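You operate a simulated robot arm through the tools that you are given. There is no shell and no other tool.

The job below is to be done with a simulated robot arm. You get a single attempt, and the scene is never put back.

TASK
Bend the clamped strip to the angle on the job card.
Fine: set the stop pin by the card; afterwards swing the lever back and park the pin; the strip stays clamped.

Only the result counts: the job must be done as asked and must still hold three seconds after the hand-in. Knocking over, shifting, dropping, spilling or breaking anything else fails it.

THE ROBOT
A 6-joint arm with a two-finger gripper, fixed in place. Base frame: the origin is on the floor under the middle of its stand, x ahead of it, y to its left, z up; the work surface is at about z = 850. Lengths are in mm, angles in rad, forces in N, time in s.
With the tool pointing down near the work surface it reaches from about 140 to 680 mm from the base axis. Its first joint turns from -1.152 to 1.152 rad. Payload 2.45 kg.
Tool frame: the origin (TCP) lies between the finger pads and is the grasp point; the fingertips stand 30 mm ahead of it; z points along the fingers, y is the line along which they close. The gripper opens to 106 mm; its body begins 79 mm behind the TCP.
Orientation is that of the tool frame in the base frame, as a unit quaternion [w, x, y, z]. With the fingers straight down and closing along the base's y, the tool's x points along the base's -x, its y along +y and its z along -z.

THE INTERFACE
- The arm moves only by the tool drive_tool. Its argument "moves" is a list of rows, each a list of 3 entries, a list of its own where there are three numbers: the turn, a rotation vector about the tool's x, y, z in rad, then the shift along the tool's x, y, z in cm, then the closure in counts, from 0 (fully open) to 255 (shut). In form: [[[rx, ry, rz], [x, y, z], gripper], ...]. A call has 1 to 20 rows; each row is the pose to reach, as a shift and turn from the pose commanded when the call began, along the tool's axes at that moment. Rows are played at 5 a second. More than 50 mm and 0.15 rad between two rows, or a gripper value outside its range, and nothing of the call is played. A pose out of reach is approached as far as the arm can. The call stops where the force on the tool passes 40 N (or 10 N more than at its start, if that is more) or the arm is blocked; 0.2 s more then pass. The fingers move at their own pace (about 153 mm/s each) and stop on an object; they squeeze with about 41 N. The grip force told is the motor's: it shows also when the fingers shut on nothing. Time passes only in rows, and 0.2 s behind the last, so rows that repeat a pose let the fingers close. The reply holds the time, the measured pose of the TCP, the force on the tool along the base axes, the opening and the grip force, in the units named above and with some noise, with the torque about the TCP (base axes, N m) and any sound that the robot's microphone picked up.
- Cameras (640 x 400 px; columns grow to the right, rows downward): "scene" is fixed at [51.8, 408.2, 1403.6]; the picture's right is [-0.74, -0.68, 0.00], its down [-0.37, 0.41, -0.83] and it looks along [0.56, -0.61, -0.55] (base axes); focal length 358 px, centre (320, 200). "wrist" rides on the gripper at [76, -2, -106] in the tool frame; the picture's right is [0.02, 1.00, 0.00], its down [-0.78, 0.02, -0.62] and it looks along [-0.62, 0.01, 0.78] (tool axes); focal length 247 px, centre (320, 200). There is no depth. A picture from a camera that has moved, and an enlarged one, comes with that camera's place and axes in the base frame and with its lens. The place of the scene camera against the robot may be out by one fixed shift of up to 12 mm in any direction.
- capture(camera): a new picture of that camera. The clock stands still meanwhile.
- enlarge(camera, box): a new picture of the part [left, top, right, bottom] of that camera's present view, enlarged. The clock stands still meanwhile.
- sign_off(): hands the job in; it is judged then, once.

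Nothing tells you positions but the pictures and the camera data. Unless the task says otherwise, let go and move clear before handing in.

The tools are called after "Call:" as a command line: name --argument value ..., lists and objects as JSON in quotes. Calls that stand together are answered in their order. drive_tool: Moves the arm, as the interface text tells. Its arguments: {"type":"object","properties":{"moves":{"type":"array"}},"required":["moves"]} The other tools are called the same way: capture (camera) takes a picture; enlarge (camera, box) takes an enlarged picture of a part of a camera's view; sign_off () hands the job in.

At the start:

```text
clock: 0.0
ee_pos: [442.6, 44.9, 1161.3]
orientation: [0.0, -0.001, 1.0, 0.0]
wrist_force: [-0.5, 0.3, -0.7]
ft_torque: [-0.07, 0.03, -0.03]
width: 106.0
gripper_force: 0.1
```

scene: 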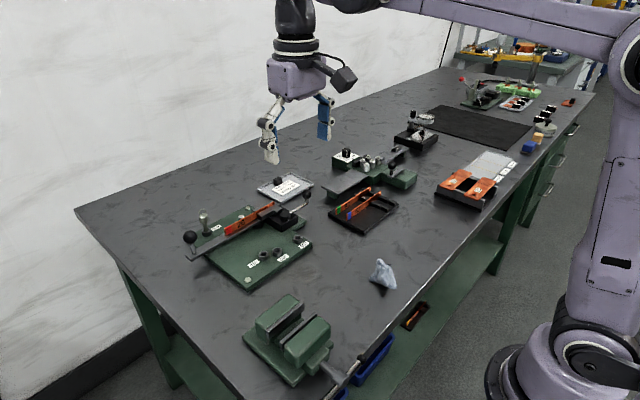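
wrist: 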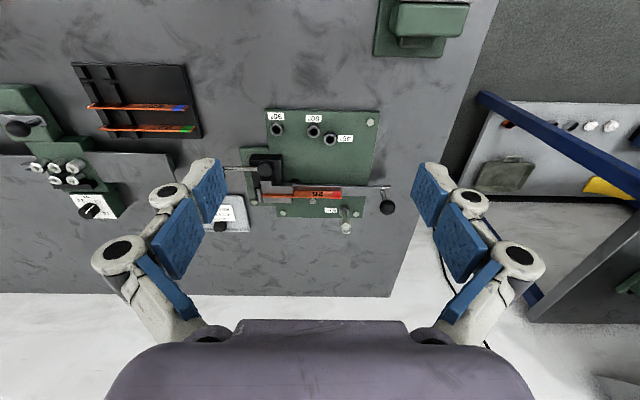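

I see a green bending fixture with a lever, a strip, a stop pin and three holes, with a white card beside it. I'll take enlarged pictures to read the card and the hole labels before moving.

Call:
enlarge --camera "scene" --box '[180, 160, 330, 300]'

Call:
enlarge --camera "wrist" --box '[200, 90, 420, 250]'

Call:
enlarge --camera "scene" --box '[250, 165, 320, 210]'

```text
2.86 times, centred on (255, 230) of scene
camera zoom: at [51.8, 408.2, 1403.6], right [-0.74, -0.68, 0.0], down [-0.37, 0.41, -0.83], along [0.56, -0.61, -0.55], focal length 1024 px, centre (506, 114)
```

zoom: 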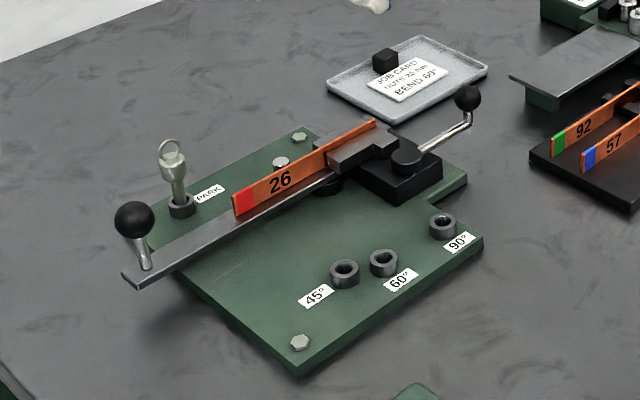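

```text
2.50 times, centred on (310, 170) of wrist
camera zoom: at [366.5, 43.4, 1267.6], right [-0.02, 1.0, 0.0], down [0.78, 0.02, 0.62], along [0.62, 0.01, -0.78], focal length 617 px, centre (345, 275)
```

zoom: 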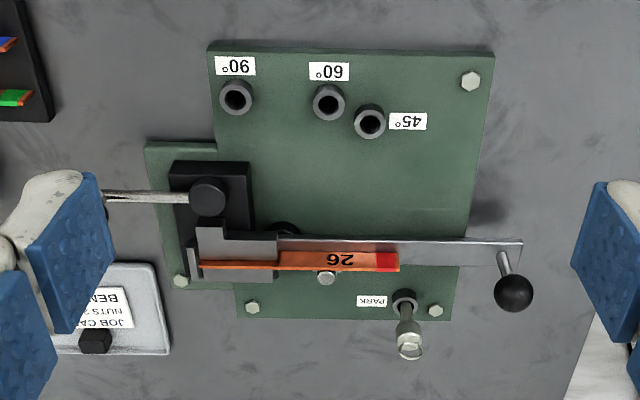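

```text
8.89 times, centred on (285, 188) of scene
camera zoom: at [51.8, 408.2, 1403.6], right [-0.74, -0.68, 0.0], down [-0.37, 0.41, -0.83], along [0.56, -0.61, -0.55], focal length 3186 px, centre (631, 311)
```

zoom: 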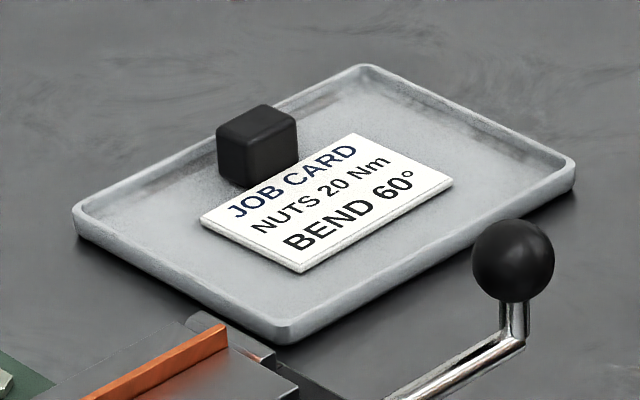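

The job card says BEND 60°, and the stop pin stands in the PARK socket at about (695, 100). I'll take closer pictures of the pin, the sockets and the lever to fix their geometry.

Call:
enlarge --camera "scene" --box '[180, 200, 260, 270]'

Call:
enlarge --camera "wrist" --box '[320, 180, 400, 240]'

Call:
enlarge --camera "wrist" --box '[260, 100, 370, 190]'

Call:
enlarge --camera "scene" --box '[235, 200, 315, 290]'

```text
5.71 times, centred on (220, 235) of scene
camera zoom: at [51.8, 408.2, 1403.6], right [-0.74, -0.68, 0.0], down [-0.37, 0.41, -0.83], along [0.56, -0.61, -0.55], focal length 2048 px, centre (891, 0)
```

zoom: 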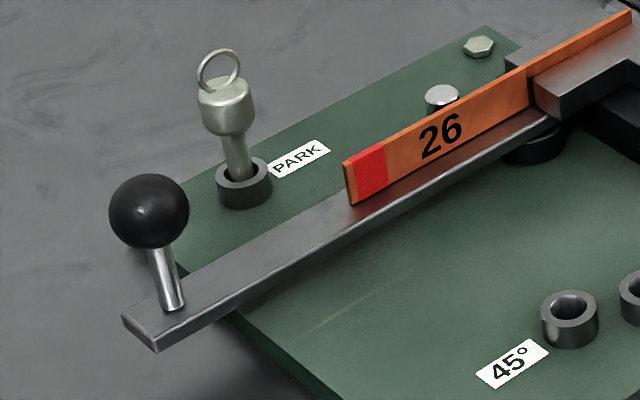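

```text
6.67 times, centred on (360, 210) of wrist
camera zoom: at [366.5, 43.4, 1267.6], right [-0.02, 1.0, 0.0], down [0.78, 0.02, 0.62], along [0.62, 0.01, -0.78], focal length 1646 px, centre (53, 133)
```

zoom: 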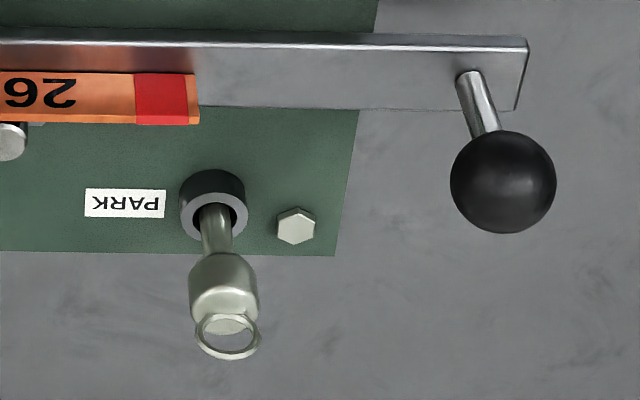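

```text
4.44 times, centred on (315, 145) of wrist
camera zoom: at [366.5, 43.4, 1267.6], right [-0.02, 1.0, 0.0], down [0.78, 0.02, 0.62], along [0.62, 0.01, -0.78], focal length 1098 px, centre (342, 444)
```

zoom: 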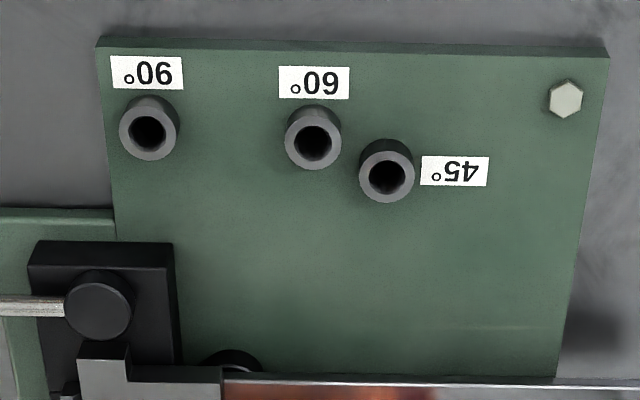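

```text
4.44 times, centred on (275, 245) of scene
camera zoom: at [51.8, 408.2, 1403.6], right [-0.74, -0.68, 0.0], down [-0.37, 0.41, -0.83], along [0.56, -0.61, -0.55], focal length 1593 px, centre (520, 0)
```

zoom: 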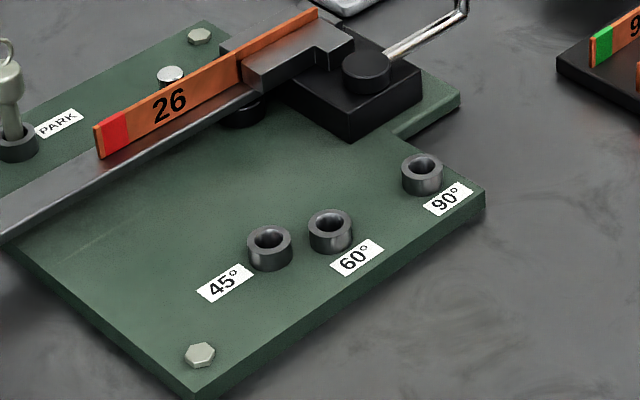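

The card reads BEND 60°, the pin is parked at about (700, 100), and the lever ball is near (657, 173). I'll move closer so the wrist camera gives a second viewpoint to triangulate heights from.

Call:
drive_tool --moves '[[[0, 0, 0], [-1.2, 1.5, 3.5], 0], [[0, 0, 0], [-2.4, 3.0, 7.0], 0], [[0, 0, 0], [-3.7, 4.5, 11.0], 0], [[0, 0, 0], [-3.7, 4.5, 11.0], 0]]'

Call:
capture --camera "wrist"

```text
clock: 1.0
ee_pos: [479.4, 89.7, 1053.3]
orientation: [0.001, 0.0, 1.0, 0.0]
wrist_force: [0.7, 0.5, 0.1]
ft_torque: [-0.01, -0.01, -0.03]
width: 105.7
gripper_force: 0.1
```

```text
taken
camera wrist: at [403.7, 89.1, 1158.9], right [-0.02, 1.0, 0.0], down [0.78, 0.02, 0.62], along [0.62, 0.01, -0.78], focal length 247 px, centre (320, 200)
```

wrist: 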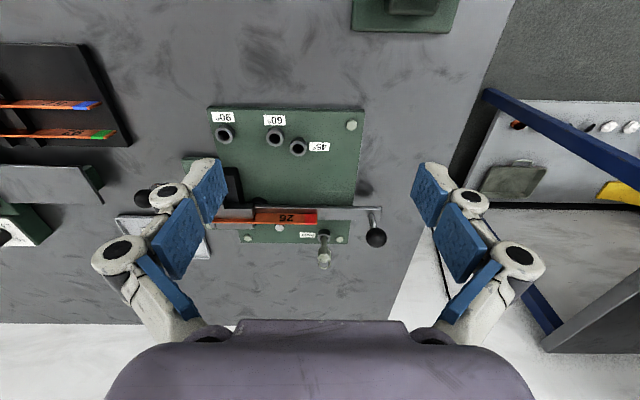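

The fixture is now nearer and fully visible between the fingers. I'll enlarge it to measure the key points again from this viewpoint.

Call:
enlarge --camera "wrist" --box '[200, 100, 300, 162]'

Call:
enlarge --camera "wrist" --box '[280, 100, 400, 175]'

Call:
enlarge --camera "wrist" --box '[220, 195, 400, 280]'

```text
6.40 times, centred on (250, 131) of wrist
camera zoom: at [403.7, 89.1, 1158.9], right [-0.02, 1.0, 0.0], down [0.78, 0.02, 0.62], along [0.62, 0.01, -0.78], focal length 1581 px, centre (768, 642)
```

zoom: 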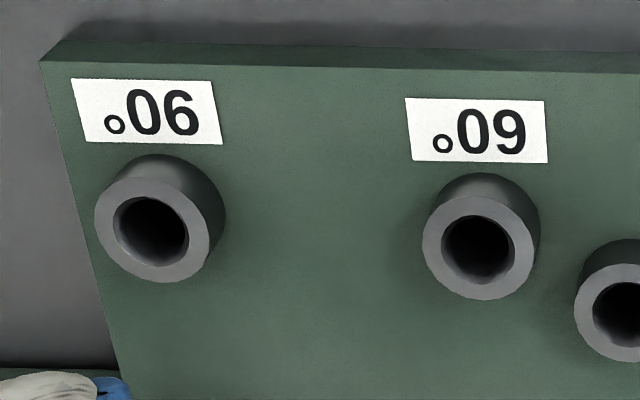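

```text
5.33 times, centred on (340, 138) of wrist
camera zoom: at [403.7, 89.1, 1158.9], right [-0.02, 1.0, 0.0], down [0.78, 0.02, 0.62], along [0.62, 0.01, -0.78], focal length 1317 px, centre (213, 533)
```

zoom: 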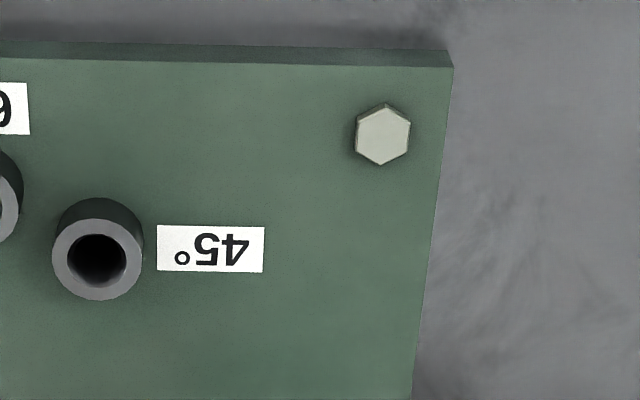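

```text
3.56 times, centred on (310, 238) of wrist
camera zoom: at [403.7, 89.1, 1158.9], right [-0.02, 1.0, 0.0], down [0.78, 0.02, 0.62], along [0.62, 0.01, -0.78], focal length 878 px, centre (356, 67)
```

zoom: 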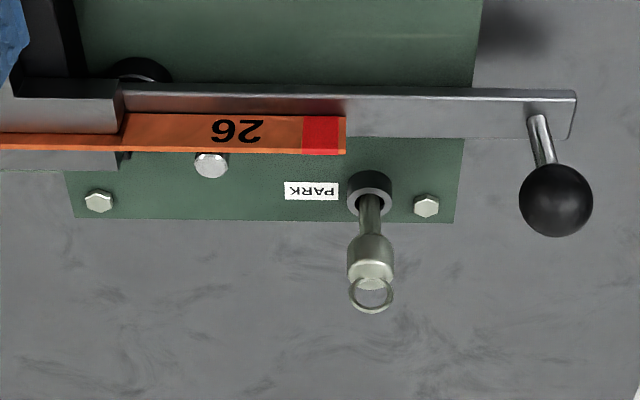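

Triangulation puts the 60° hole at about (535, 36, rim z 873) and the pin at (712, 101), with its knob centre near z 908. The ball is at (652, 171, 927) and the lever pivot near (645, 1). The pin is beyond the straight-down reach, so I'll approach above it with the tool tilted outward and the gripper half-open.

Call:
drive_tool --moves '[[[0, -0.08, 0], [-3.5, 0.2, 0.5], 130], [[0, -0.16, 0], [-7.0, 0.4, 1.0], 130], [[0, -0.24, 0], [-10.5, 0.6, 1.5], 130], [[0, -0.32, 0], [-14.0, 0.8, 2.0], 130], [[0, -0.4, 0], [-17.5, 1.0, 2.5], 130], [[0, -0.48, 0], [-21.0, 1.1, 3.5], 130], [[0, -0.5, 0], [-22.5, 1.2, 4.5], 130], [[0, -0.5, 0], [-22.5, 1.2, 4.5], 130]]'

Call:
capture --camera "wrist"

Call:
capture --camera "scene"

```text
clock: 2.8
ee_pos: [704.6, 101.1, 1005.6]
orientation: [0.248, 0.0, 0.969, 0.0]
wrist_force: [0.1, -0.3, 0.3]
ft_torque: [0.01, -0.02, 0.05]
width: 51.9
gripper_force: 0.1
```

```text
taken
camera wrist: at [586.3, 99.7, 1062.5], right [-0.02, 1.0, -0.01], down [0.39, 0.02, 0.92], along [0.92, 0.01, -0.39], focal length 247 px, centre (320, 200)
```

wrist: 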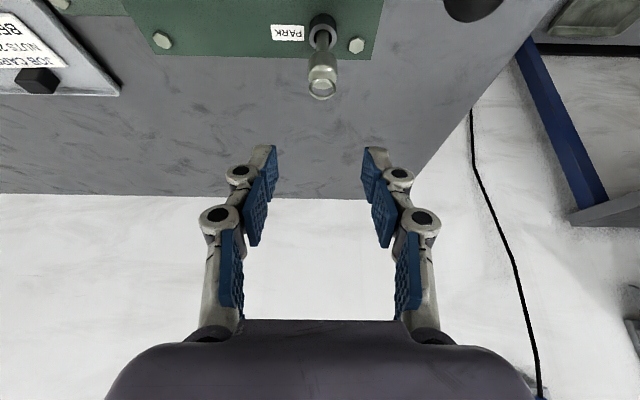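

```text
taken
```

scene: 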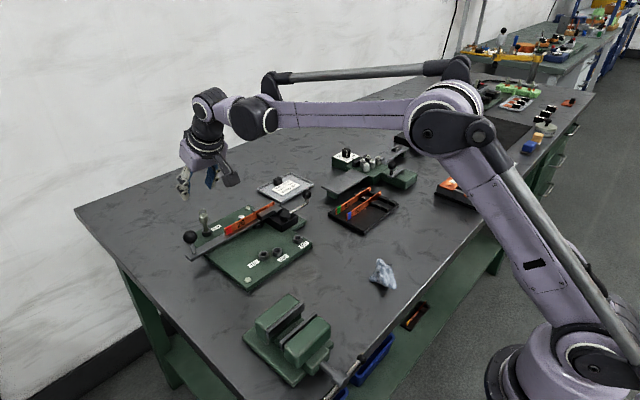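

The arm reached (705, 101, 1006) with the tilt, and the pin stands ahead and below between the fingers. I'll enlarge it to refine the pin position from this viewpoint.

Call:
enlarge --camera "wrist" --box '[270, 0, 370, 110]'

Call:
enlarge --camera "scene" --box '[160, 140, 260, 250]'

```text
3.64 times, centred on (320, 55) of wrist
camera zoom: at [586.3, 99.7, 1062.5], right [-0.02, 1.0, -0.01], down [0.39, 0.02, 0.92], along [0.92, 0.01, -0.39], focal length 898 px, centre (320, 727)
```

zoom: 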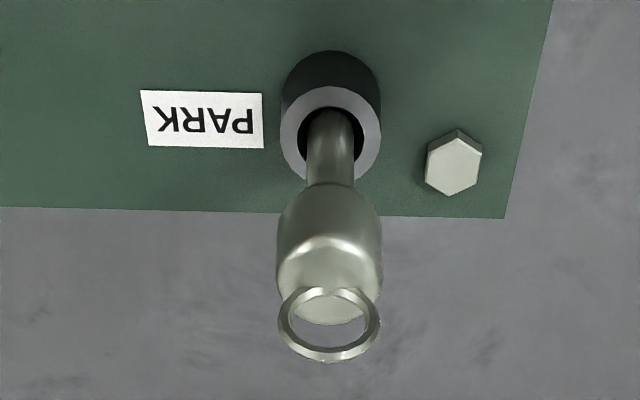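

```text
3.64 times, centred on (210, 195) of scene
camera zoom: at [51.8, 408.2, 1403.6], right [-0.74, -0.68, 0.0], down [-0.37, 0.41, -0.83], along [0.56, -0.61, -0.55], focal length 1304 px, centre (720, 218)
```

zoom: 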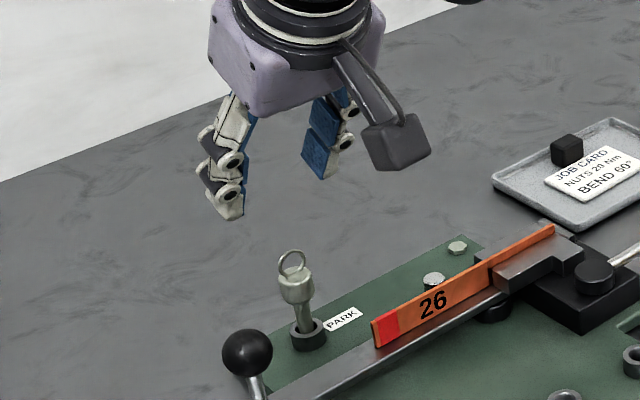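

The pin's refined position is (713, 101.4), with the knob from about z 897 to 920. I'll line up above it and come down partway, then check alignment.

Call:
drive_tool --moves '[[[0, 0, 0], [0.0, 0.0, 1.0], 130], [[0, 0, 0], [0.7, 0.0, 2.7], 130], [[0, 0, 0], [1.37, 0.0, 4.27], 130], [[0, 0, 0], [1.37, 0.0, 4.27], 130]]'

Call:
capture --camera "wrist"

Call:
enlarge --camera "scene" --box '[160, 160, 260, 260]'

```text
clock: 3.8
ee_pos: [714.8, 100.0, 961.9]
orientation: [0.248, -0.001, 0.969, 0.001]
wrist_force: [0.0, -0.5, -0.3]
ft_torque: [-0.01, -0.02, 0.0]
width: 51.9
gripper_force: 0.1
```

```text
taken
camera wrist: at [596.2, 98.6, 1018.9], right [-0.02, 1.0, -0.01], down [0.39, 0.02, 0.92], along [0.92, 0.01, -0.39], focal length 247 px, centre (320, 200)
```

wrist: 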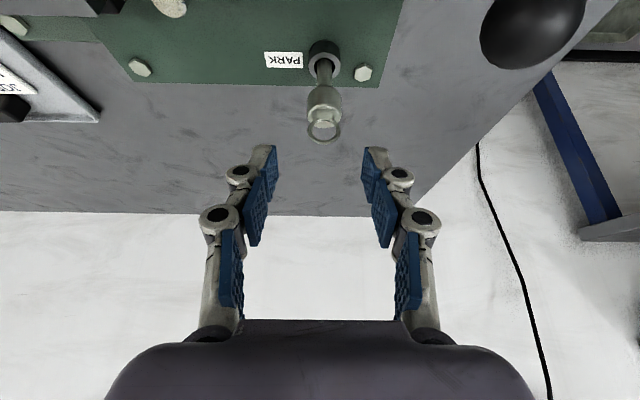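

```text
4.00 times, centred on (210, 210) of scene
camera zoom: at [51.8, 408.2, 1403.6], right [-0.74, -0.68, 0.0], down [-0.37, 0.41, -0.83], along [0.56, -0.61, -0.55], focal length 1434 px, centre (760, 160)
```

zoom: 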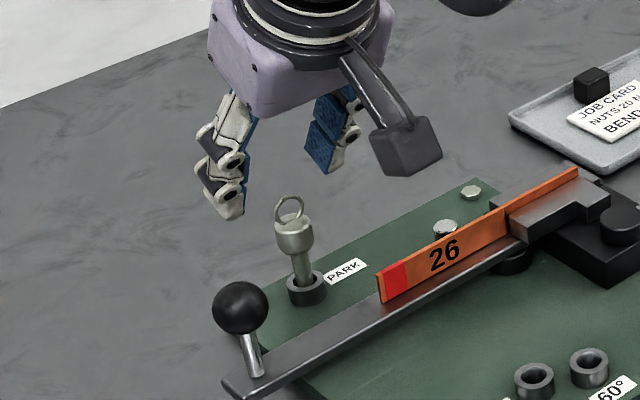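

The pin sits midway between the fingers with the TCP at (715, 100, 962). I'll enlarge once to refine the x offset before going down.

Call:
enlarge --camera "wrist" --box '[280, 30, 370, 150]'

```text
3.33 times, centred on (325, 90) of wrist
camera zoom: at [596.2, 98.6, 1018.9], right [-0.02, 1.0, -0.01], down [0.39, 0.02, 0.92], along [0.92, 0.01, -0.39], focal length 823 px, centre (303, 567)
```

zoom: 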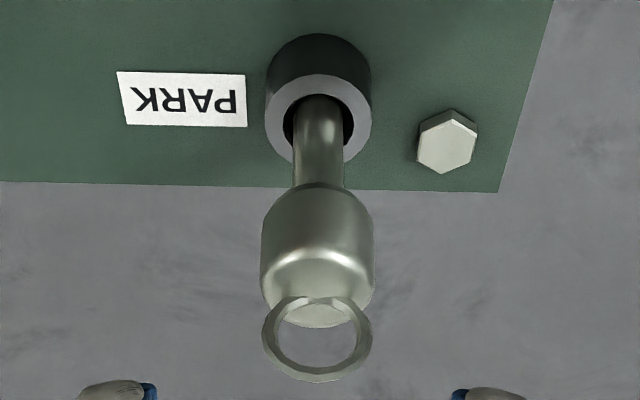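

The pin is confirmed at (713.3, 101.5). I'll shift by about a millimetre and go down to z ≈ 912 around the knob.

Call:
drive_tool --moves '[[[0, 0, 0], [0.1, 0.13, 0.0], 130], [[0, 0, 0], [0.9, 0.13, 1.4], 130], [[0, 0, 0], [1.7, 0.13, 2.9], 130], [[0, 0, 0], [2.53, 0.13, 4.32], 130], [[0, 0, 0], [2.53, 0.13, 4.32], 130]]'

Call:
capture --camera "wrist"

Call:
enlarge --camera "scene" --box '[160, 160, 260, 260]'

```text
clock: 5.0
ee_pos: [711.9, 102.2, 913.1]
orientation: [0.247, 0.0, 0.969, 0.0]
wrist_force: [0.3, -0.2, -0.4]
ft_torque: [-0.04, 0.03, 0.02]
width: 51.9
gripper_force: 0.0
```

```text
taken
camera wrist: at [594.5, 100.4, 969.2], right [-0.02, 1.0, -0.01], down [0.39, 0.02, 0.92], along [0.92, 0.01, -0.39], focal length 247 px, centre (320, 200)
```

wrist: 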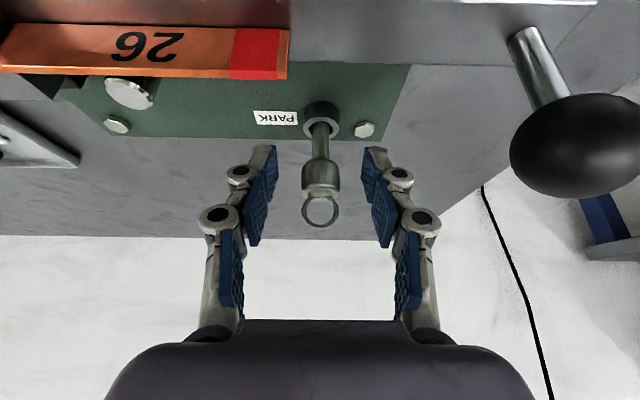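

```text
4.00 times, centred on (210, 210) of scene
camera zoom: at [51.8, 408.2, 1403.6], right [-0.74, -0.68, 0.0], down [-0.37, 0.41, -0.83], along [0.56, -0.61, -0.55], focal length 1434 px, centre (760, 160)
```

zoom: 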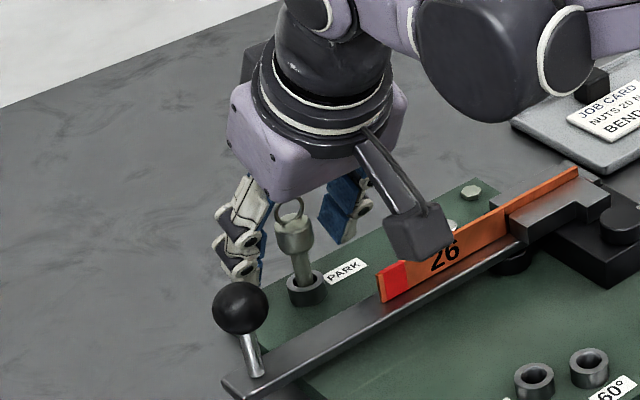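

The knob sits between the pads at TCP height and nothing is touching. I'll close the gripper on it now.

Call:
drive_tool --moves '[[[0, 0, 0], [0, 0, 0], 180], [[0, 0, 0], [0, 0, 0], 220], [[0, 0, 0], [0, 0, 0], 255], [[0, 0, 0], [0, 0, 0], 255], [[0, 0, 0], [0, 0, 0], 255]]'

Call:
capture --camera "wrist"

```text
clock: 6.2
ee_pos: [712.5, 102.5, 912.2]
orientation: [0.249, 0.001, 0.969, 0.0]
wrist_force: [0.0, -0.2, 0.5]
ft_torque: [-0.01, -0.01, 0.01]
width: 18.5
gripper_force: 40.9
```

```text
taken
camera wrist: at [594.5, 100.4, 969.4], right [-0.02, 1.0, -0.01], down [0.39, 0.02, 0.92], along [0.92, 0.01, -0.39], focal length 247 px, centre (320, 200)
```

wrist: 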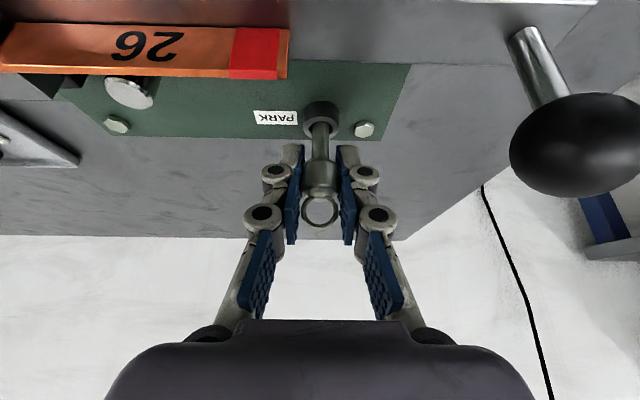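

The knob is gripped at 18.5 mm with 41 N. I'll lift it straight up out of the PARK socket.

Call:
drive_tool --moves '[[[0, 0, 0], [-0.24, 0, -0.44], 255], [[0, 0, 0], [-0.72, 0, -1.32], 255], [[0, 0, 0], [-1.44, 0, -2.63], 255], [[0, 0, 0], [-2.4, 0, -4.39], 255], [[0, 0, 0], [-3.36, 0, -6.14], 255], [[0, 0, 0], [-3.83, 0, -7.02], 255], [[0, 0, 0], [-3.83, 0, -7.02], 255]]'

Call:
capture --camera "wrist"

Call:
enlarge --camera "scene" --box '[160, 140, 260, 250]'

```text
clock: 7.8
ee_pos: [714.2, 103.3, 992.7]
orientation: [0.247, 0.0, 0.969, 0.0]
wrist_force: [0.4, 0.6, -0.7]
ft_torque: [-0.01, 0.0, -0.01]
width: 18.6
gripper_force: 41.1
```

```text
taken
camera wrist: at [595.9, 101.6, 1049.8], right [-0.02, 1.0, -0.01], down [0.39, 0.02, 0.92], along [0.92, 0.01, -0.39], focal length 247 px, centre (320, 200)
```

wrist: 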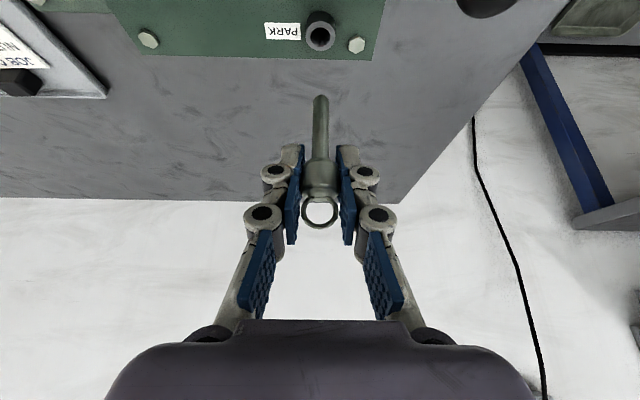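

```text
3.64 times, centred on (210, 195) of scene
camera zoom: at [51.8, 408.2, 1403.6], right [-0.74, -0.68, 0.0], down [-0.37, 0.41, -0.83], along [0.56, -0.61, -0.55], focal length 1304 px, centre (720, 218)
```

zoom: 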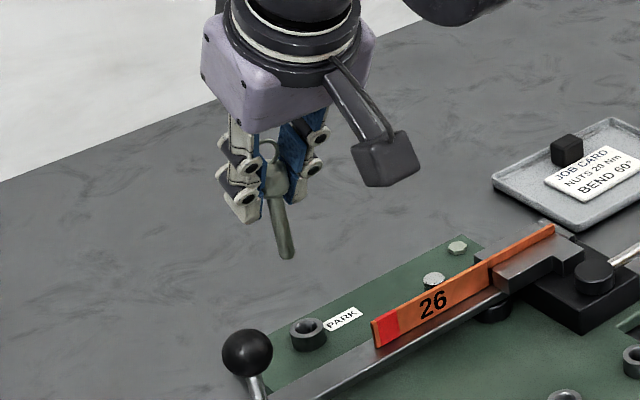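

The pin is out of the socket and hanging upright, with its tip about 60 mm below the TCP. I'll carry it at this height over to the 60° socket near (535, 36), keeping the tilt so the pin stays vertical.

Call:
drive_tool --moves '[[[0, 0, 0], [-0.48, 0, -0.88], 255], [[0, 0, 0], [1.5, -0.84, -1.95], 255], [[0, 0, 0], [3.5, -1.7, -3.0], 255], [[0, 0, 0], [5.5, -2.55, -4.1], 255], [[0, 0, 0], [7.5, -3.4, -5.2], 255], [[0, 0, 0], [9.5, -4.25, -6.3], 255], [[0, 0, 0], [11.5, -5.15, -7.4], 255], [[0, 0, 0], [13.5, -6.0, -8.5], 255], [[0, 0, 0], [15.17, -6.72, -9.42], 255], [[0, 0, 0], [15.17, -6.72, -9.42], 255]]'

Call:
capture --camera "wrist"

Call:
enlarge --camera "scene" --box '[220, 180, 320, 290]'

```text
clock: 10.0
ee_pos: [534.1, 38.1, 1001.4]
orientation: [0.249, 0.0, 0.969, 0.0]
wrist_force: [0.4, -1.3, 0.3]
ft_torque: [-0.01, 0.01, 0.02]
width: 18.6
gripper_force: 41.1
```

```text
taken
camera wrist: at [416.8, 35.8, 1057.6], right [-0.02, 1.0, -0.01], down [0.39, 0.02, 0.92], along [0.92, 0.01, -0.39], focal length 247 px, centre (320, 200)
```

wrist: 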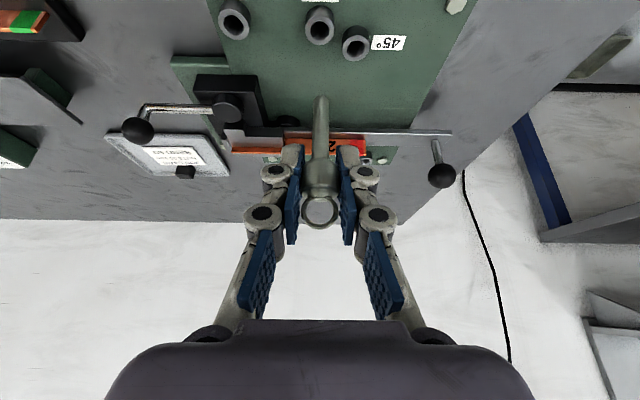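

```text
3.64 times, centred on (270, 235) of scene
camera zoom: at [51.8, 408.2, 1403.6], right [-0.74, -0.68, 0.0], down [-0.37, 0.41, -0.83], along [0.56, -0.61, -0.55], focal length 1304 px, centre (502, 73)
```

zoom: 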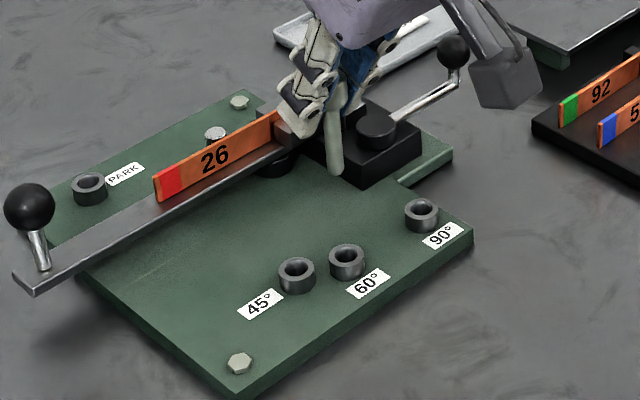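

The pin is now above the middle (60°) socket. I'll lower it to about 20 mm above the rim and check the alignment from both cameras.

Call:
drive_tool --moves '[[[0, 0, 0], [0.72, 0, 1.32], 255], [[0, 0, 0], [1.44, 0, 2.63], 255], [[0, 0, 0], [2.16, 0, 3.95], 255], [[0, 0, 0], [2.16, 0, 3.95], 255], [[0, 0, 0], [2.16, 0, 3.95], 255]]'

Call:
enlarge --camera "wrist" --box '[270, 20, 370, 120]'

Call:
enlarge --camera "scene" --box '[285, 210, 345, 270]'

Call:
enlarge --camera "scene" --box '[240, 200, 320, 280]'

```text
clock: 11.2
ee_pos: [534.3, 34.8, 957.0]
orientation: [0.248, 0.0, 0.969, 0.0]
wrist_force: [0.9, -0.2, -0.6]
ft_torque: [0.02, 0.03, 0.0]
width: 18.7
gripper_force: 41.4
```

```text
4.00 times, centred on (320, 70) of wrist
camera zoom: at [416.5, 34.4, 1013.3], right [-0.02, 1.0, -0.01], down [0.39, 0.02, 0.92], along [0.92, 0.01, -0.39], focal length 988 px, centre (320, 720)
```

zoom: 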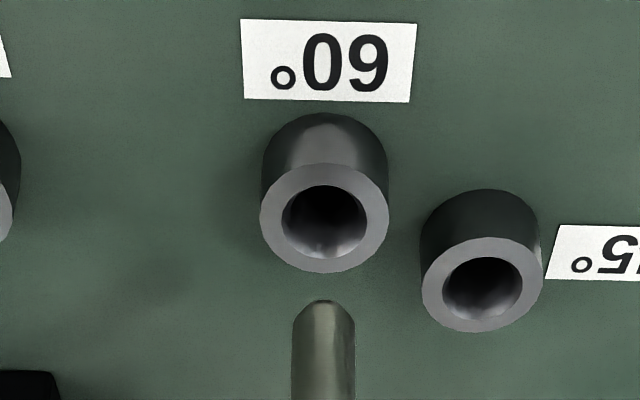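

```text
6.67 times, centred on (315, 240) of scene
camera zoom: at [51.8, 408.2, 1403.6], right [-0.74, -0.68, 0.0], down [-0.37, 0.41, -0.83], along [0.56, -0.61, -0.55], focal length 2390 px, centre (353, -67)
```

zoom: 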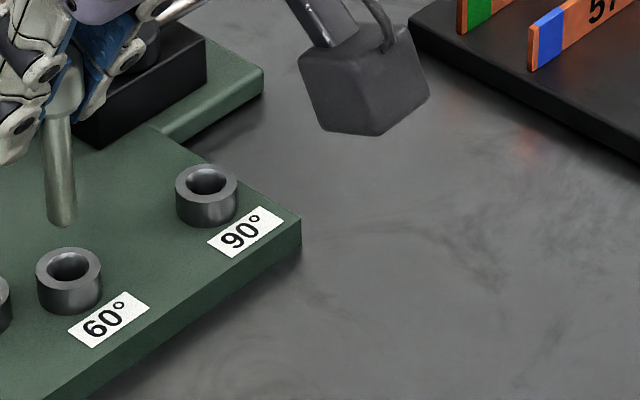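

```text
5.00 times, centred on (280, 240) of scene
camera zoom: at [51.8, 408.2, 1403.6], right [-0.74, -0.68, 0.0], down [-0.37, 0.41, -0.83], along [0.56, -0.61, -0.55], focal length 1792 px, centre (520, 0)
```

zoom: 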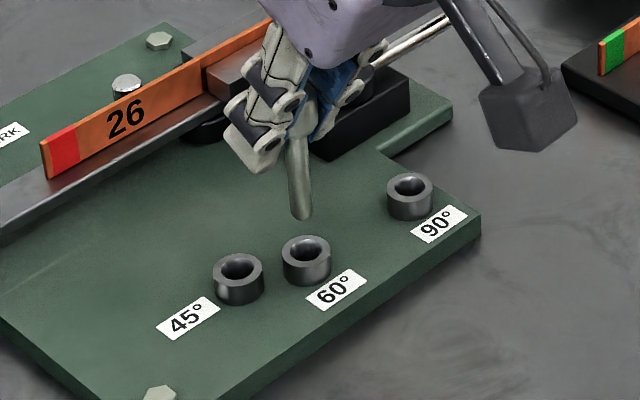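

The pin lines up with the 60° socket to about 1 mm. I'll make a small correction of 0.6 mm toward the robot and lower it slowly into the socket, watching the force.

Call:
drive_tool --moves '[[[0, 0, 0], [0.05, -0.02, -0.03], 255], [[0, 0, 0], [0.43, -0.02, 0.67], 255], [[0, 0, 0], [0.72, -0.02, 1.19], 255], [[0, 0, 0], [0.92, -0.02, 1.55], 255], [[0, 0, 0], [1.1, -0.02, 1.9], 255], [[0, 0, 0], [1.25, -0.02, 2.16], 255], [[0, 0, 0], [1.39, -0.02, 2.43], 255], [[0, 0, 0], [1.39, -0.02, 2.43], 255]]'

Call:
enlarge --camera "wrist" --box '[270, 40, 370, 140]'

Call:
enlarge --camera "scene" --box '[255, 210, 315, 270]'

```text
clock: 13.0
ee_pos: [533.7, 36.6, 929.3]
orientation: [0.248, 0.0, 0.969, 0.001]
wrist_force: [0.7, 0.1, -0.7]
ft_torque: [-0.03, -0.01, -0.02]
width: 18.5
gripper_force: 40.7
```

```text
4.00 times, centred on (320, 90) of wrist
camera zoom: at [415.2, 34.3, 985.1], right [-0.02, 1.0, -0.01], down [0.39, 0.02, 0.92], along [0.92, 0.01, -0.39], focal length 988 px, centre (320, 640)
```

zoom: 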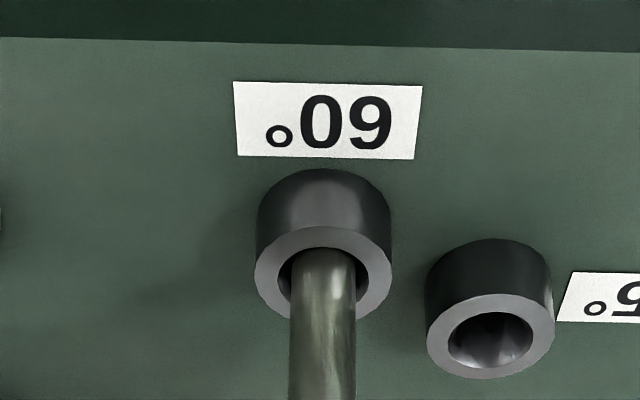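

```text
6.67 times, centred on (285, 240) of scene
camera zoom: at [51.8, 408.2, 1403.6], right [-0.74, -0.68, 0.0], down [-0.37, 0.41, -0.83], along [0.56, -0.61, -0.55], focal length 2390 px, centre (553, -67)
```

zoom: 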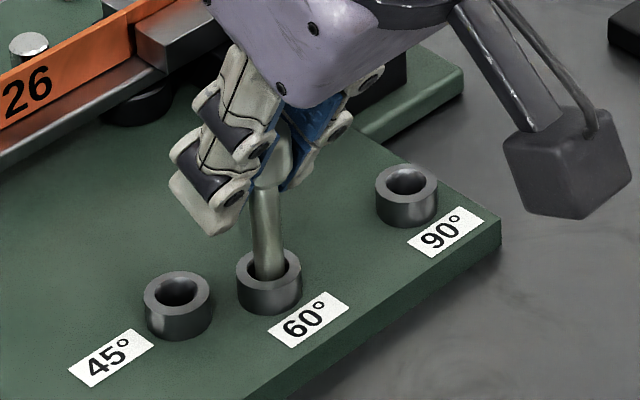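

The pin tip is inside the 60° socket with no contact force. I'll lower it the rest of the way, about 16 mm.

Call:
drive_tool --moves '[[[0, 0, 0], [0.19, 0, 0.35], 255], [[0, 0, 0], [0.38, 0, 0.7], 255], [[0, 0, 0], [0.53, 0, 0.97], 255], [[0, 0, 0], [0.67, 0, 1.23], 255], [[0, 0, 0], [0.77, 0, 1.41], 255], [[0, 0, 0], [0.77, 0, 1.41], 255]]'

Call:
enlarge --camera "scene" --box '[255, 210, 315, 270]'

Call:
capture --camera "wrist"

```text
clock: 14.4
ee_pos: [532.5, 36.1, 912.4]
orientation: [0.248, 0.0, 0.969, 0.0]
wrist_force: [-4.1, 1.0, 15.0]
ft_torque: [0.12, 0.3, -0.04]
width: 18.7
gripper_force: 40.2
```

```text
6.67 times, centred on (285, 240) of scene
camera zoom: at [51.4, 408.2, 1403.6], right [-0.74, -0.68, 0.0], down [-0.37, 0.41, -0.83], along [0.56, -0.61, -0.55], focal length 2390 px, centre (553, -67)
```

zoom: 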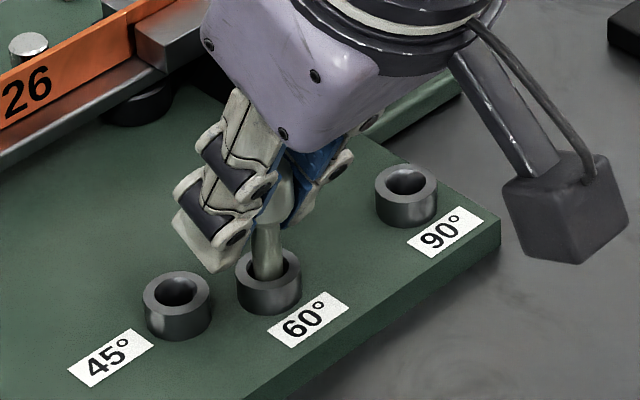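

```text
taken
camera wrist: at [415.5, 34.4, 969.0], right [-0.02, 1.0, -0.01], down [0.39, 0.02, 0.92], along [0.92, 0.01, -0.39], focal length 247 px, centre (320, 200)
```

wrist: 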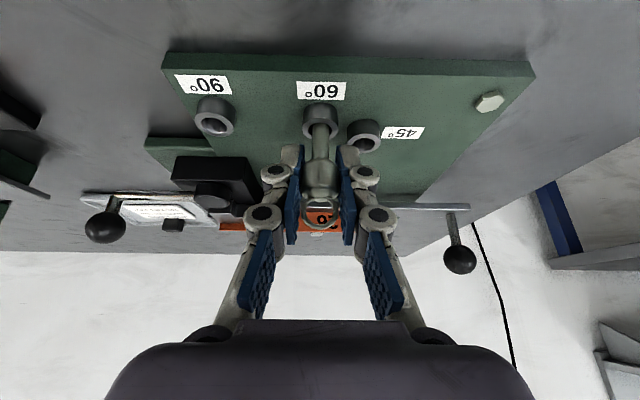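

The pin bottomed out in the 60° socket (15 N of upward force at z 912, the same height as in PARK). I'll release it and back straight up.

Call:
drive_tool --moves '[[[0, 0, 0], [0, 0, 0], 200], [[0, 0, 0], [0, 0, 0], 160], [[0, 0, 0], [0, 0, 0], 130], [[0, 0, 0], [0, 0, 0], 130]]'

Call:
enlarge --camera "wrist" --box '[260, 80, 400, 250]'

```text
clock: 15.4
ee_pos: [534.6, 36.8, 912.6]
orientation: [0.248, 0.0, 0.969, 0.0]
wrist_force: [0.1, 0.5, 0.7]
ft_torque: [-0.02, -0.01, 0.03]
width: 52.2
gripper_force: 0.1
```

```text
2.35 times, centred on (330, 165) of wrist
camera zoom: at [415.8, 34.2, 968.8], right [-0.02, 1.0, -0.01], down [0.39, 0.02, 0.92], along [0.92, 0.01, -0.39], focal length 581 px, centre (296, 282)
```

zoom: 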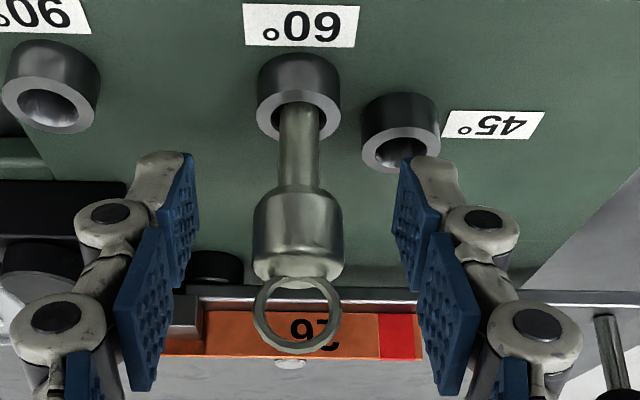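

The pin stands free in the 60° socket. I'll rise clear of it and bring the tool back to straight down.

Call:
drive_tool --moves '[[[0, 0, 0], [-0.72, 0, -1.32], 130], [[0, 0, 0], [-1.44, 0, -2.63], 130], [[0, 0, 0], [-2.16, 0, -3.95], 130], [[0, 0, 0], [-2.87, 0, -5.27], 130], [[0, 0.12, 0], [-3.59, 0, -6.59], 130], [[0, 0.24, 0], [-4.31, 0, -7.9], 130], [[0, 0.36, 0], [-5.03, 0, -9.22], 130], [[0, 0.48, 0], [-5.03, 0, -9.22], 130], [[0, 0.5, 0], [-5.03, 0, -9.22], 130], [[0, 0.5, 0], [-5.03, 0, -9.22], 130]]'

Call:
enlarge --camera "scene" --box '[190, 190, 330, 290]'

Call:
capture --camera "wrist"

```text
clock: 17.6
ee_pos: [532.5, 35.2, 1018.0]
orientation: [0.0, 0.001, 1.0, 0.0]
wrist_force: [-0.9, -0.1, 0.6]
ft_torque: [-0.02, -0.01, 0.0]
width: 52.0
gripper_force: 0.0
```

```text
4.00 times, centred on (260, 240) of scene
camera zoom: at [51.8, 408.2, 1403.6], right [-0.74, -0.68, 0.0], down [-0.37, 0.41, -0.83], along [0.56, -0.61, -0.55], focal length 1434 px, centre (560, 40)
```

zoom: 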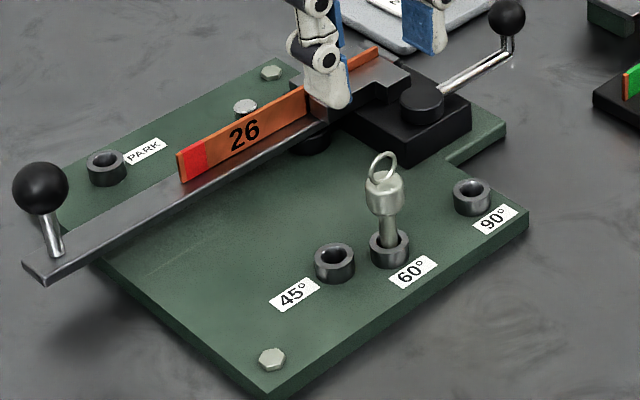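

```text
taken
camera wrist: at [455.6, 34.2, 1123.9], right [-0.02, 1.0, 0.0], down [0.78, 0.02, 0.62], along [0.62, 0.01, -0.78], focal length 247 px, centre (320, 200)
```

wrist: 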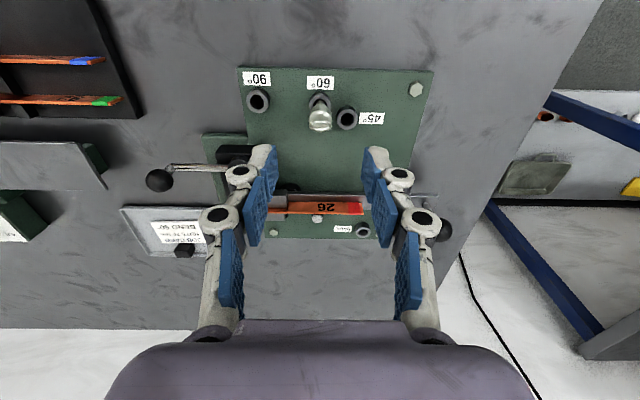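

The pin is seated upright in the 60° socket. Next I'll turn the gripper a quarter turn so it closes along the lever's direction of travel, and hover over the lever ball near (652, 171).

Call:
drive_tool --moves '[[[0, 0, 0.131], [-0.99, 1.125, 0.15], 130], [[0, 0, 0.262], [-1.98, 2.25, 0.3], 130], [[0, 0, 0.393], [-2.97, 3.375, 0.45], 130], [[0, 0, 0.524], [-3.97, 4.5, 0.6], 130], [[0, 0, 0.654], [-4.96, 5.625, 0.75], 130], [[0, 0, 0.785], [-5.95, 6.75, 0.9], 130], [[0, 0, 0.916], [-6.94, 7.875, 1.05], 130], [[0, 0, 1.047], [-7.93, 9.0, 1.2], 130], [[0, 0, 1.178], [-8.93, 10.125, 1.35], 130], [[0, 0, 1.309], [-9.92, 11.25, 1.5], 130], [[0, 0, 1.44], [-10.91, 12.375, 1.65], 130], [[0, 0, 1.571], [-11.9, 13.5, 1.8], 130], [[0, 0, 1.571], [-11.9, 13.5, 1.8], 130], [[0, 0, 1.571], [-11.9, 13.5, 1.8], 130]]'

Call:
capture --camera "wrist"

Call:
capture --camera "scene"

```text
clock: 20.6
ee_pos: [647.2, 169.9, 999.8]
orientation: [0.001, 0.708, 0.706, 0.0]
wrist_force: [0.2, -0.3, 0.9]
ft_torque: [-0.02, -0.02, 0.0]
width: 51.8
gripper_force: 0.1
out of reach, approached as far as the arm can: row 12, 13, 14
```

```text
taken
camera wrist: at [646.2, 246.0, 1106.1], right [1.0, 0.02, 0.0], down [0.02, -0.78, 0.62], along [0.01, -0.62, -0.78], focal length 247 px, centre (320, 200)
```

wrist: 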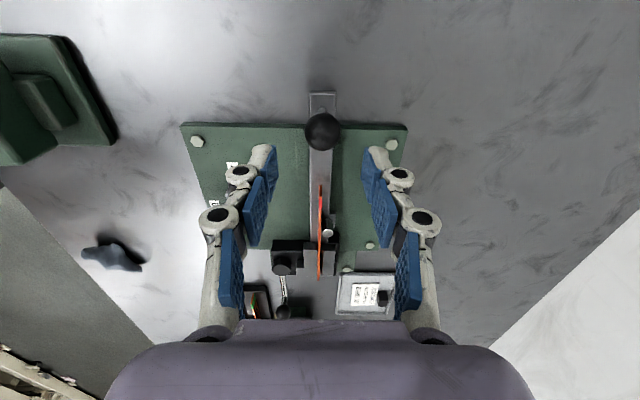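

```text
taken
```

scene: 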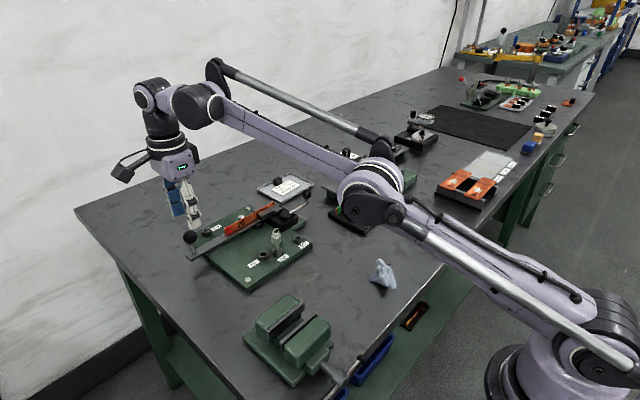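

The arm stopped at (647, 170, 1000), right at its straight-down reach. I'll enlarge the lever and ball to measure them from this angle.

Call:
enlarge --camera "wrist" --box '[270, 80, 370, 160]'

Call:
enlarge --camera "wrist" --box '[270, 170, 380, 300]'

```text
5.00 times, centred on (320, 120) of wrist
camera zoom: at [646.2, 246.0, 1106.1], right [1.0, 0.02, 0.0], down [0.02, -0.78, 0.62], along [0.01, -0.62, -0.78], focal length 1235 px, centre (320, 600)
```

zoom: 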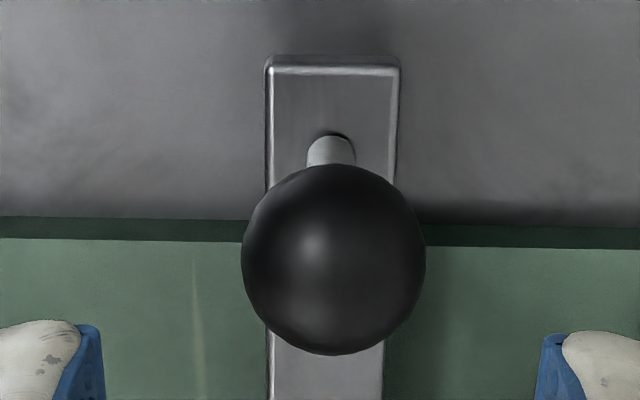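

```text
3.08 times, centred on (325, 235) of wrist
camera zoom: at [646.2, 246.0, 1106.1], right [1.0, 0.02, 0.0], down [0.02, -0.78, 0.62], along [0.01, -0.62, -0.78], focal length 760 px, centre (305, 92)
```

zoom: 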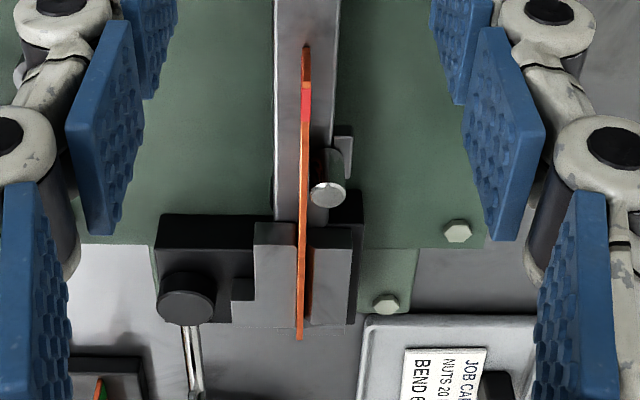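

The lever runs along y at x ≈ 649, with the ball at about (650, 170, 925). I'll add a small outward tilt of 0.12 rad to gain reach, then see where the tool settles.

Call:
drive_tool --moves '[[[-0.06, 0, 0], [0, 0, 0], 130], [[-0.12, 0, 0], [0, 0, 0], 130], [[-0.12, 0, 0], [0, 0, 0], 130]]'

Call:
capture --camera "wrist"

```text
clock: 21.4
ee_pos: [647.3, 168.9, 999.7]
orientation: [0.043, 0.706, 0.706, 0.043]
wrist_force: [-0.5, 0.5, 0.1]
ft_torque: [-0.02, 0.02, 0.01]
width: 52.2
gripper_force: 0.2
```

```text
taken
camera wrist: at [632.7, 245.3, 1105.1], right [0.99, 0.02, 0.12], down [-0.06, -0.78, 0.62], along [0.11, -0.62, -0.78], focal length 247 px, centre (320, 200)
```

wrist: 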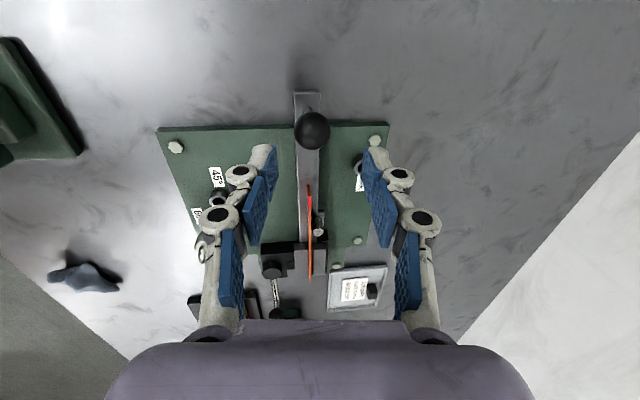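

The tilted pose works, at (647, 169, 1000). I'll go down with the fingers on either side of the ball.

Call:
drive_tool --moves '[[[0, 0, 0], [0.1, 0.2, 0.5], 130], [[0, 0, 0], [0.1, 0.0, 2.0], 130], [[0, 0, 0], [0.1, -0.2, 3.5], 130], [[0, 0, 0], [0.1, -0.4, 5.3], 130], [[0, 0, 0], [0.1, -0.52, 6.99], 130], [[0, 0, 0], [0.1, -0.52, 6.99], 130]]'

Call:
capture --camera "wrist"

Call:
enlarge --camera "scene" --box '[140, 170, 260, 270]'

```text
clock: 22.8
ee_pos: [650.3, 170.9, 929.6]
orientation: [0.043, 0.706, 0.706, 0.043]
wrist_force: [-0.9, 0.4, 0.4]
ft_torque: [-0.01, 0.0, -0.02]
width: 51.9
gripper_force: 0.1
```

```text
taken
camera wrist: at [635.7, 246.7, 1035.3], right [0.99, 0.02, 0.12], down [-0.06, -0.78, 0.62], along [0.11, -0.62, -0.78], focal length 247 px, centre (320, 200)
```

wrist: 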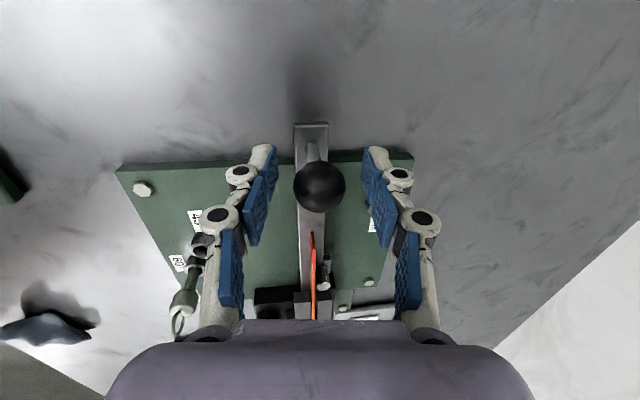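

```text
4.00 times, centred on (200, 220) of scene
camera zoom: at [51.8, 408.2, 1403.6], right [-0.74, -0.68, 0.0], down [-0.37, 0.41, -0.83], along [0.56, -0.61, -0.55], focal length 1434 px, centre (800, 120)
```

zoom: 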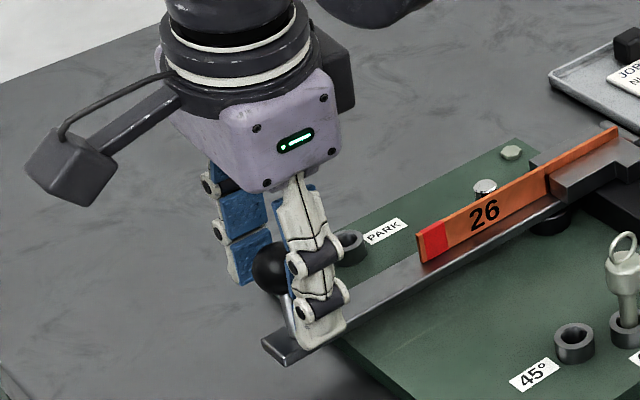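

The ball is centred between the pads. I'll close to a loose capture of about 32 mm around it, leaving slack so the arc path doesn't bind.

Call:
drive_tool --moves '[[[0, 0, 0], [0, 0, 0], 155], [[0, 0, 0], [0, 0, 0], 178], [[0, 0, 0], [0, 0, 0], 178]]'

Call:
enlarge --camera "wrist" --box '[250, 130, 390, 250]'

```text
clock: 23.6
ee_pos: [649.6, 171.3, 929.3]
orientation: [0.043, 0.706, 0.706, 0.044]
wrist_force: [-0.5, 0.0, 0.4]
ft_torque: [0.0, 0.03, 0.01]
width: 31.8
gripper_force: 0.1
```

```text
3.33 times, centred on (320, 190) of wrist
camera zoom: at [635.7, 246.7, 1035.5], right [0.99, 0.02, 0.12], down [-0.06, -0.78, 0.62], along [0.11, -0.62, -0.78], focal length 823 px, centre (320, 233)
```

zoom: 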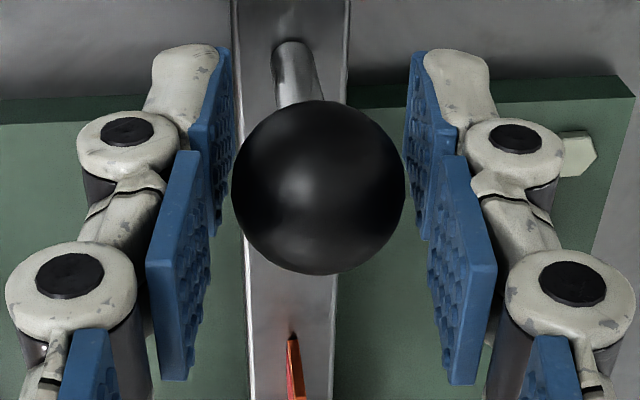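

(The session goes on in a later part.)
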